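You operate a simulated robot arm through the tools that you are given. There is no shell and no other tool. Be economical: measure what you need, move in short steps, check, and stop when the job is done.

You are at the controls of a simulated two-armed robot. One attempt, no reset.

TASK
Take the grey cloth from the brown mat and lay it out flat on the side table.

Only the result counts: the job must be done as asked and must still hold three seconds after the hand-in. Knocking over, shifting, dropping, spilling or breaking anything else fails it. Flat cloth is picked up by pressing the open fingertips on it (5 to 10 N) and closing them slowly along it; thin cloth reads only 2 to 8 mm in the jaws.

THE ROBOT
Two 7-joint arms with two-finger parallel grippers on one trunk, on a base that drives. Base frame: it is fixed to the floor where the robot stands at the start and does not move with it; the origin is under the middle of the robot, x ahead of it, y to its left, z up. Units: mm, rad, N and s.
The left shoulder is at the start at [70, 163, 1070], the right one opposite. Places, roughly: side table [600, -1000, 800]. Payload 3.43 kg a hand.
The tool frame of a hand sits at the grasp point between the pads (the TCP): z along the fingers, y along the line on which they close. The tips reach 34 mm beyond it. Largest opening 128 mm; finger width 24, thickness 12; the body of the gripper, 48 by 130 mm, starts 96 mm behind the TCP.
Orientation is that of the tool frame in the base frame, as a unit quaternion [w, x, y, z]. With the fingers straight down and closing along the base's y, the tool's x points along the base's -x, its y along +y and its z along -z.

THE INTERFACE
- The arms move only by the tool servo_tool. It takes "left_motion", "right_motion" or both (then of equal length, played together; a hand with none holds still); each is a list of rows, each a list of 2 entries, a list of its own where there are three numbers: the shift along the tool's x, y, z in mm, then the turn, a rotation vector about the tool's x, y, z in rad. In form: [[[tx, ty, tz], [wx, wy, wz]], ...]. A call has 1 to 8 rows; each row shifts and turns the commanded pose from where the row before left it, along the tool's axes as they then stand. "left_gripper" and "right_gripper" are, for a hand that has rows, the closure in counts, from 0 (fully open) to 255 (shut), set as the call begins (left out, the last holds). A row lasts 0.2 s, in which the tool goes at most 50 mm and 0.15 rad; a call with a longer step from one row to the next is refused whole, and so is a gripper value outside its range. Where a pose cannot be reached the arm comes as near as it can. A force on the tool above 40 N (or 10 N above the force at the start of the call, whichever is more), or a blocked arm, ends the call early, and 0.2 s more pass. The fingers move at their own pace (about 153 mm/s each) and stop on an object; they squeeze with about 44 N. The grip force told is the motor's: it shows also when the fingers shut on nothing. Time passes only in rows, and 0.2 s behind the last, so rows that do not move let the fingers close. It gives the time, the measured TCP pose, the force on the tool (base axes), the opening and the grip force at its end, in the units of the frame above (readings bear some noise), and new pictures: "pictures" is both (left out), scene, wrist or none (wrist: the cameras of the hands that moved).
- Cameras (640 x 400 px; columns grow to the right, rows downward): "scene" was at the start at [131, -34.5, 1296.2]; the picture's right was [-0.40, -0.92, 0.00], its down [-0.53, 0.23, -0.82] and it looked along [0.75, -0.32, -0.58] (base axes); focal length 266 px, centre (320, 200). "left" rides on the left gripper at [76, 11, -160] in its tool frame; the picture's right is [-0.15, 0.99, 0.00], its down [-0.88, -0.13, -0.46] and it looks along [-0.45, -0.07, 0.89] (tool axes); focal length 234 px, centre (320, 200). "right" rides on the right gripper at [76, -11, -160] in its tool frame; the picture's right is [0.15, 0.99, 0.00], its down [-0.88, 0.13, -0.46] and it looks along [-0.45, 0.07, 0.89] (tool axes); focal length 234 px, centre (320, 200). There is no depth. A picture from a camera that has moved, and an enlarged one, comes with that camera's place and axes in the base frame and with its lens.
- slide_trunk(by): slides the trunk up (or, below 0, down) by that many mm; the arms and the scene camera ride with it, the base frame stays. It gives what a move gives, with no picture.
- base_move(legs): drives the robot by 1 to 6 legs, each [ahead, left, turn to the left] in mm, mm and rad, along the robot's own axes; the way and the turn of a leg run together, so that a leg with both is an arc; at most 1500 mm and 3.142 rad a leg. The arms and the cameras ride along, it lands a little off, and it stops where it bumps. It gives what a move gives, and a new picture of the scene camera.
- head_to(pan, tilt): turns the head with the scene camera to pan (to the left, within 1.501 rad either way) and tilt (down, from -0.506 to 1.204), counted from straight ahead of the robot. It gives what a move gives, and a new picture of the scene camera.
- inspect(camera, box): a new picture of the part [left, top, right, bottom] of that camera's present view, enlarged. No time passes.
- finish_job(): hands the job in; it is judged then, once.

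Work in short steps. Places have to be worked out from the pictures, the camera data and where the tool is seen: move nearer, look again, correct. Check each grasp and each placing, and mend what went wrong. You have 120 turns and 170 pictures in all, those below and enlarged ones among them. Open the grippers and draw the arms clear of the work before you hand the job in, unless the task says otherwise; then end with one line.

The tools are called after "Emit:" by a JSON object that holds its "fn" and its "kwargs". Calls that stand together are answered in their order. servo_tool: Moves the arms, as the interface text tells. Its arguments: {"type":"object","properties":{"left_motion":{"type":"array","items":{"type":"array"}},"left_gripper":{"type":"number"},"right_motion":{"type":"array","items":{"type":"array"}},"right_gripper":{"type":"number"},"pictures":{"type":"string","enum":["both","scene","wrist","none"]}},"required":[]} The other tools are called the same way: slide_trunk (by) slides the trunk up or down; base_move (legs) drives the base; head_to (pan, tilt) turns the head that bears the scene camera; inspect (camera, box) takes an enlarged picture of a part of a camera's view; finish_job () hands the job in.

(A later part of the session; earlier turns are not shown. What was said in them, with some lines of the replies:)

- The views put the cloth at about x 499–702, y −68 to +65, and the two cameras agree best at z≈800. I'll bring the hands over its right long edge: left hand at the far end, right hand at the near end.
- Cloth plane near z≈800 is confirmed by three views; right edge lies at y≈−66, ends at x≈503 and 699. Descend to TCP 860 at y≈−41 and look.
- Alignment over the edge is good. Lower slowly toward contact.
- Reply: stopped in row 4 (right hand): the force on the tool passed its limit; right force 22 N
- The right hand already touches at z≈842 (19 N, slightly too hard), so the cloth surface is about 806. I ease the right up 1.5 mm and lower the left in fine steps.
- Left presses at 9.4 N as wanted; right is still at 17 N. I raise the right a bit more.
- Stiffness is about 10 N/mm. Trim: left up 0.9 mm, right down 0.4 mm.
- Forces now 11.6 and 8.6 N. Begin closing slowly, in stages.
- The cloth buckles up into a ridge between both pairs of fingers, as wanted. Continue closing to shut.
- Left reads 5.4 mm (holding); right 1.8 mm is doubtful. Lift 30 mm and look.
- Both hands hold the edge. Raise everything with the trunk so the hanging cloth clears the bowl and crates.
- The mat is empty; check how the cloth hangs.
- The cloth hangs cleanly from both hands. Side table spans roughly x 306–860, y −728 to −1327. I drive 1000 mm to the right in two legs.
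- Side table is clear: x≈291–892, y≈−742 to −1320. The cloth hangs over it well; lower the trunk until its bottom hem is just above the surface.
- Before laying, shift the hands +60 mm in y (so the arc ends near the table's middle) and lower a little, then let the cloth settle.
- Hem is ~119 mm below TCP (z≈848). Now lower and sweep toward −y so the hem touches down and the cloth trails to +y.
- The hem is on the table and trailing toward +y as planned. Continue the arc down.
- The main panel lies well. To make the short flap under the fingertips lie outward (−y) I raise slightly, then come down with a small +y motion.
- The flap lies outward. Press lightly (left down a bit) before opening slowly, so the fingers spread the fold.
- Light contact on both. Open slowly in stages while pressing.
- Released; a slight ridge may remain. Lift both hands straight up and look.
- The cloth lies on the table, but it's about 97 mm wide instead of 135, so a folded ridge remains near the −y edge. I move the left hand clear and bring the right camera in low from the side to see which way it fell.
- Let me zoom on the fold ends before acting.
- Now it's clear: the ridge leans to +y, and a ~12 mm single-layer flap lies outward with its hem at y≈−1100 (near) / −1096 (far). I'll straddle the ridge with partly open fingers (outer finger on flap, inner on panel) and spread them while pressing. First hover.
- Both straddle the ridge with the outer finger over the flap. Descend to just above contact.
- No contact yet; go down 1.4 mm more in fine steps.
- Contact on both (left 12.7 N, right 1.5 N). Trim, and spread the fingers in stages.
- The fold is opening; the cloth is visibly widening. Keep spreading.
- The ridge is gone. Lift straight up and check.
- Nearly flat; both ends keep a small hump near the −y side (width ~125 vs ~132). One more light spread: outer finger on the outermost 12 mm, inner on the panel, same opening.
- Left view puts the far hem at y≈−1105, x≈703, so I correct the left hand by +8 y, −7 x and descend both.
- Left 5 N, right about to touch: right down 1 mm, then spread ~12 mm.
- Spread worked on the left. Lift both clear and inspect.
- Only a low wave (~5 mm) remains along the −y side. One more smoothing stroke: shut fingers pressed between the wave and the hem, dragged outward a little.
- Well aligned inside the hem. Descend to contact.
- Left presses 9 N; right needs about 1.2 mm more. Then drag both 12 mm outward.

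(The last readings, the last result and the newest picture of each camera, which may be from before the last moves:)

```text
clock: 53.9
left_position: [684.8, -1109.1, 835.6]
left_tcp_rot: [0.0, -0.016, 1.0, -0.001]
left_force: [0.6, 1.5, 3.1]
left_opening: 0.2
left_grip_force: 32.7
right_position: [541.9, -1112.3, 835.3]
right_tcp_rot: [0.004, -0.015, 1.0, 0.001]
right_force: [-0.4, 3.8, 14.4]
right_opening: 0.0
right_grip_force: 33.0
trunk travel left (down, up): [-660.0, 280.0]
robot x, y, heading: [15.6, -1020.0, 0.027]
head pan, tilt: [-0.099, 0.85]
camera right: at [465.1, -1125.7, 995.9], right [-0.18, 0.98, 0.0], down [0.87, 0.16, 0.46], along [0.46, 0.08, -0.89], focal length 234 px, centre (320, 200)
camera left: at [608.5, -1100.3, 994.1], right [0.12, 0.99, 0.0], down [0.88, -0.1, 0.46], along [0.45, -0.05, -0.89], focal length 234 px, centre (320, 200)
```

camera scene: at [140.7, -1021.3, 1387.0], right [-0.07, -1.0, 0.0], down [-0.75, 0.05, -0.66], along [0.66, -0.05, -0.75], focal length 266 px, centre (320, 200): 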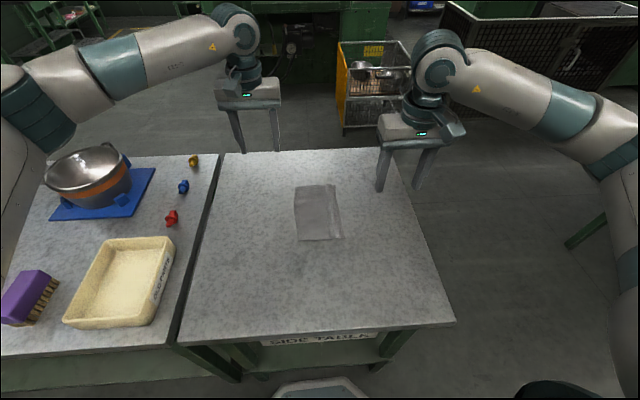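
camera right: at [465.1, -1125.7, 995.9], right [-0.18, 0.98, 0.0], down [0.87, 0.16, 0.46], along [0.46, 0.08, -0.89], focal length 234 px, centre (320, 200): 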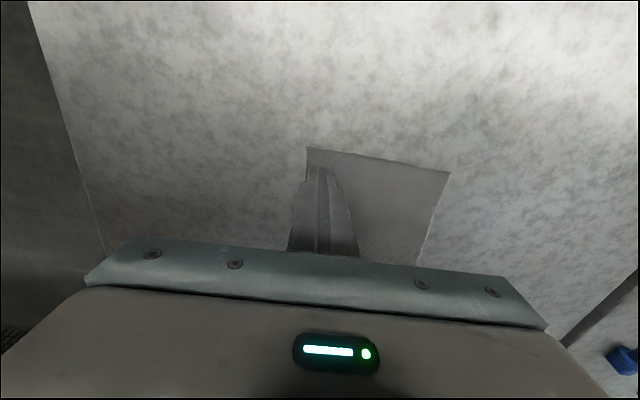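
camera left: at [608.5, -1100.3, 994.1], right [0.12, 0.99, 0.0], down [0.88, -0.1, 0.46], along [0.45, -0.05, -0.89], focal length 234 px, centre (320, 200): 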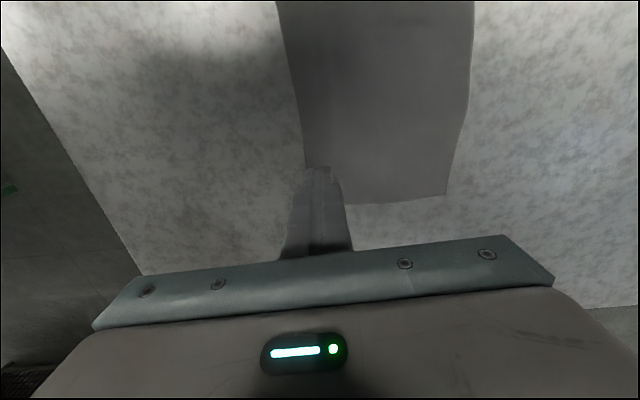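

The cloth followed and now looks taut with no wave. Lift away straight up and inspect.

Emit:
{"fn": "servo_tool", "kwargs": {"left_motion": [[[0, 0, -5], [0, 0, 0]], [[0, 0, -15], [0, 0, 0]], [[0, 0, -30], [0, 0, 0]], [[0, 0, -40], [0, 0, 0]], [[0, 20, -40], [0, 0, 0]], [[0, 45, -20], [0, 0, 0]], [[0, 48, -10], [0, 0, 0]], [[0, 48, 0], [0, 0, 0]]], "right_motion": [[[0, 0, -5], [0, 0, 0]], [[0, 0, -15], [0, 0, 0]], [[0, 0, -30], [0, 0, 0]], [[0, 0, -40], [0, 0, 0]], [[0, -20, -40], [0, 0, 0]], [[0, -40, -20], [0, 0, 0]], [[0, -45, -10], [0, 0, 0]], [[0, -45, 0], [0, 0, 0]]], "left_gripper": 0, "right_gripper": 255, "pictures": "scene"}}

Emit:
{"fn": "inspect", "kwargs": {"camera": "scene", "box": [270, 170, 366, 250]}}

```text
clock: 55.7
left_position: [681.9, -945.0, 997.0]
left_tcp_rot: [0.001, -0.015, 1.0, -0.002]
left_force: [-0.4, 0.9, 0.1]
left_opening: 127.9
left_grip_force: 0.0
right_position: [550.1, -1263.3, 988.1]
right_tcp_rot: [0.004, -0.016, 1.0, 0.002]
right_force: [-0.2, 0.6, 0.7]
right_opening: 0.1
right_grip_force: 33.1
trunk travel left (down, up): [-660.0, 280.0]
robot x, y, heading: [13.6, -1016.8, 0.026]
head pan, tilt: [-0.099, 0.85]
camera scene: at [140.8, -1020.6, 1386.9], right [-0.07, -1.0, 0.0], down [-0.75, 0.05, -0.66], along [0.66, -0.05, -0.75], focal length 266 px, centre (320, 200)
```

scene: 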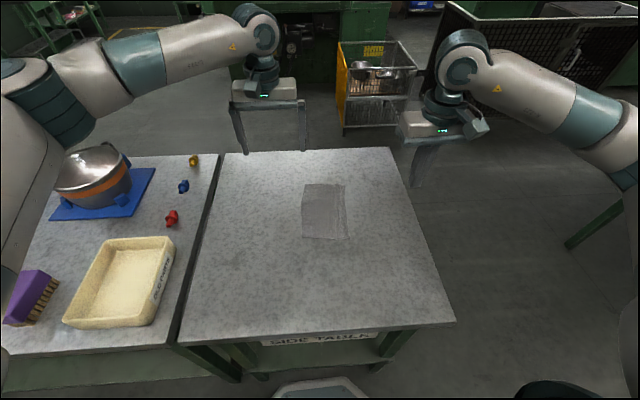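

```text
5.00 times, centred on (318, 210) of scene
camera zoom: at [140.8, -1020.6, 1386.9], right [-0.07, -1.0, 0.0], down [-0.75, 0.05, -0.66], along [0.66, -0.05, -0.75], focal length 1330 px, centre (330, 150)
```

zoom: 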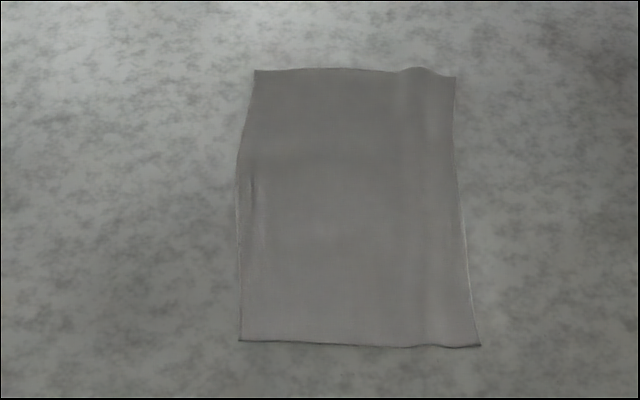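

The cloth lies flat with all four corners out, fully on the table; only a faint crease remains. Open the right hand and draw both arms clear upward.

Emit:
{"fn": "servo_tool", "kwargs": {"left_motion": [[[0, 15, -20], [0, 0, 0]], [[0, 15, -20], [0, 0, 0]], [[0, 15, -20], [0, 0, 0]], [[0, 0, 0], [0, 0, 0]], [[0, 0, 0], [0, 0, 0]]], "right_motion": [[[0, -15, -20], [0, 0, 0]], [[0, -15, -20], [0, 0, 0]], [[0, -15, -20], [0, 0, 0]], [[0, 0, 0], [0, 0, 0]], [[0, 0, 0], [0, 0, 0]]], "right_gripper": 0, "pictures": "scene"}}

Emit:
{"fn": "inspect", "kwargs": {"camera": "scene", "box": [270, 170, 366, 250]}}

```text
clock: 56.9
left_position: [679.7, -901.9, 1055.5]
left_tcp_rot: [0.0, -0.016, 1.0, -0.001]
left_force: [-1.2, -0.1, 0.5]
left_opening: 128.0
left_grip_force: 0.0
right_position: [550.5, -1307.0, 1051.2]
right_tcp_rot: [0.004, -0.015, 1.0, 0.001]
right_force: [0.2, -0.3, 0.0]
right_opening: 128.2
right_grip_force: 0.1
trunk travel left (down, up): [-660.0, 280.0]
robot x, y, heading: [9.4, -1019.1, 0.029]
head pan, tilt: [-0.099, 0.85]
camera scene: at [141.7, -1021.5, 1386.8], right [-0.07, -1.0, 0.0], down [-0.75, 0.05, -0.66], along [0.66, -0.05, -0.75], focal length 266 px, centre (320, 200)
```

scene: 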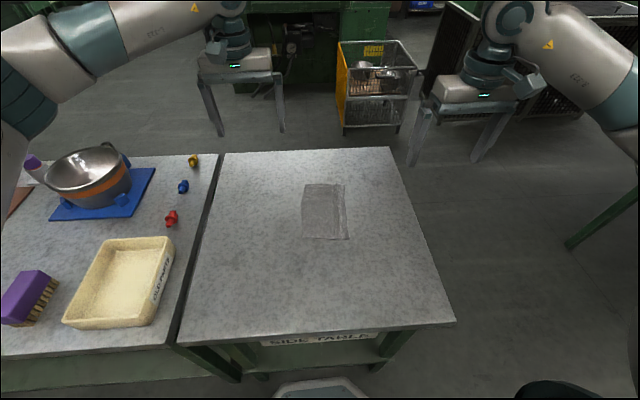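

```text
5.00 times, centred on (318, 210) of scene
camera zoom: at [141.7, -1021.5, 1386.8], right [-0.07, -1.0, 0.0], down [-0.75, 0.05, -0.66], along [0.66, -0.05, -0.75], focal length 1330 px, centre (330, 150)
```

zoom: 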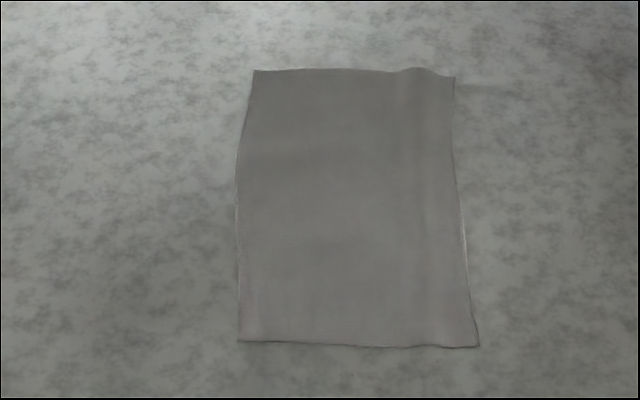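

The cloth is flat and stable, both grippers are open and clear, and nothing else has moved. Handing in.

Emit:
{"fn": "finish_job", "kwargs": {}}

```text
The job is handed in.
```

I took the grey cloth from the brown mat and laid it out flat on the side table, with only a faint crease along one edge. I saw nothing else disturbed, and both grippers are open and clear of the work.
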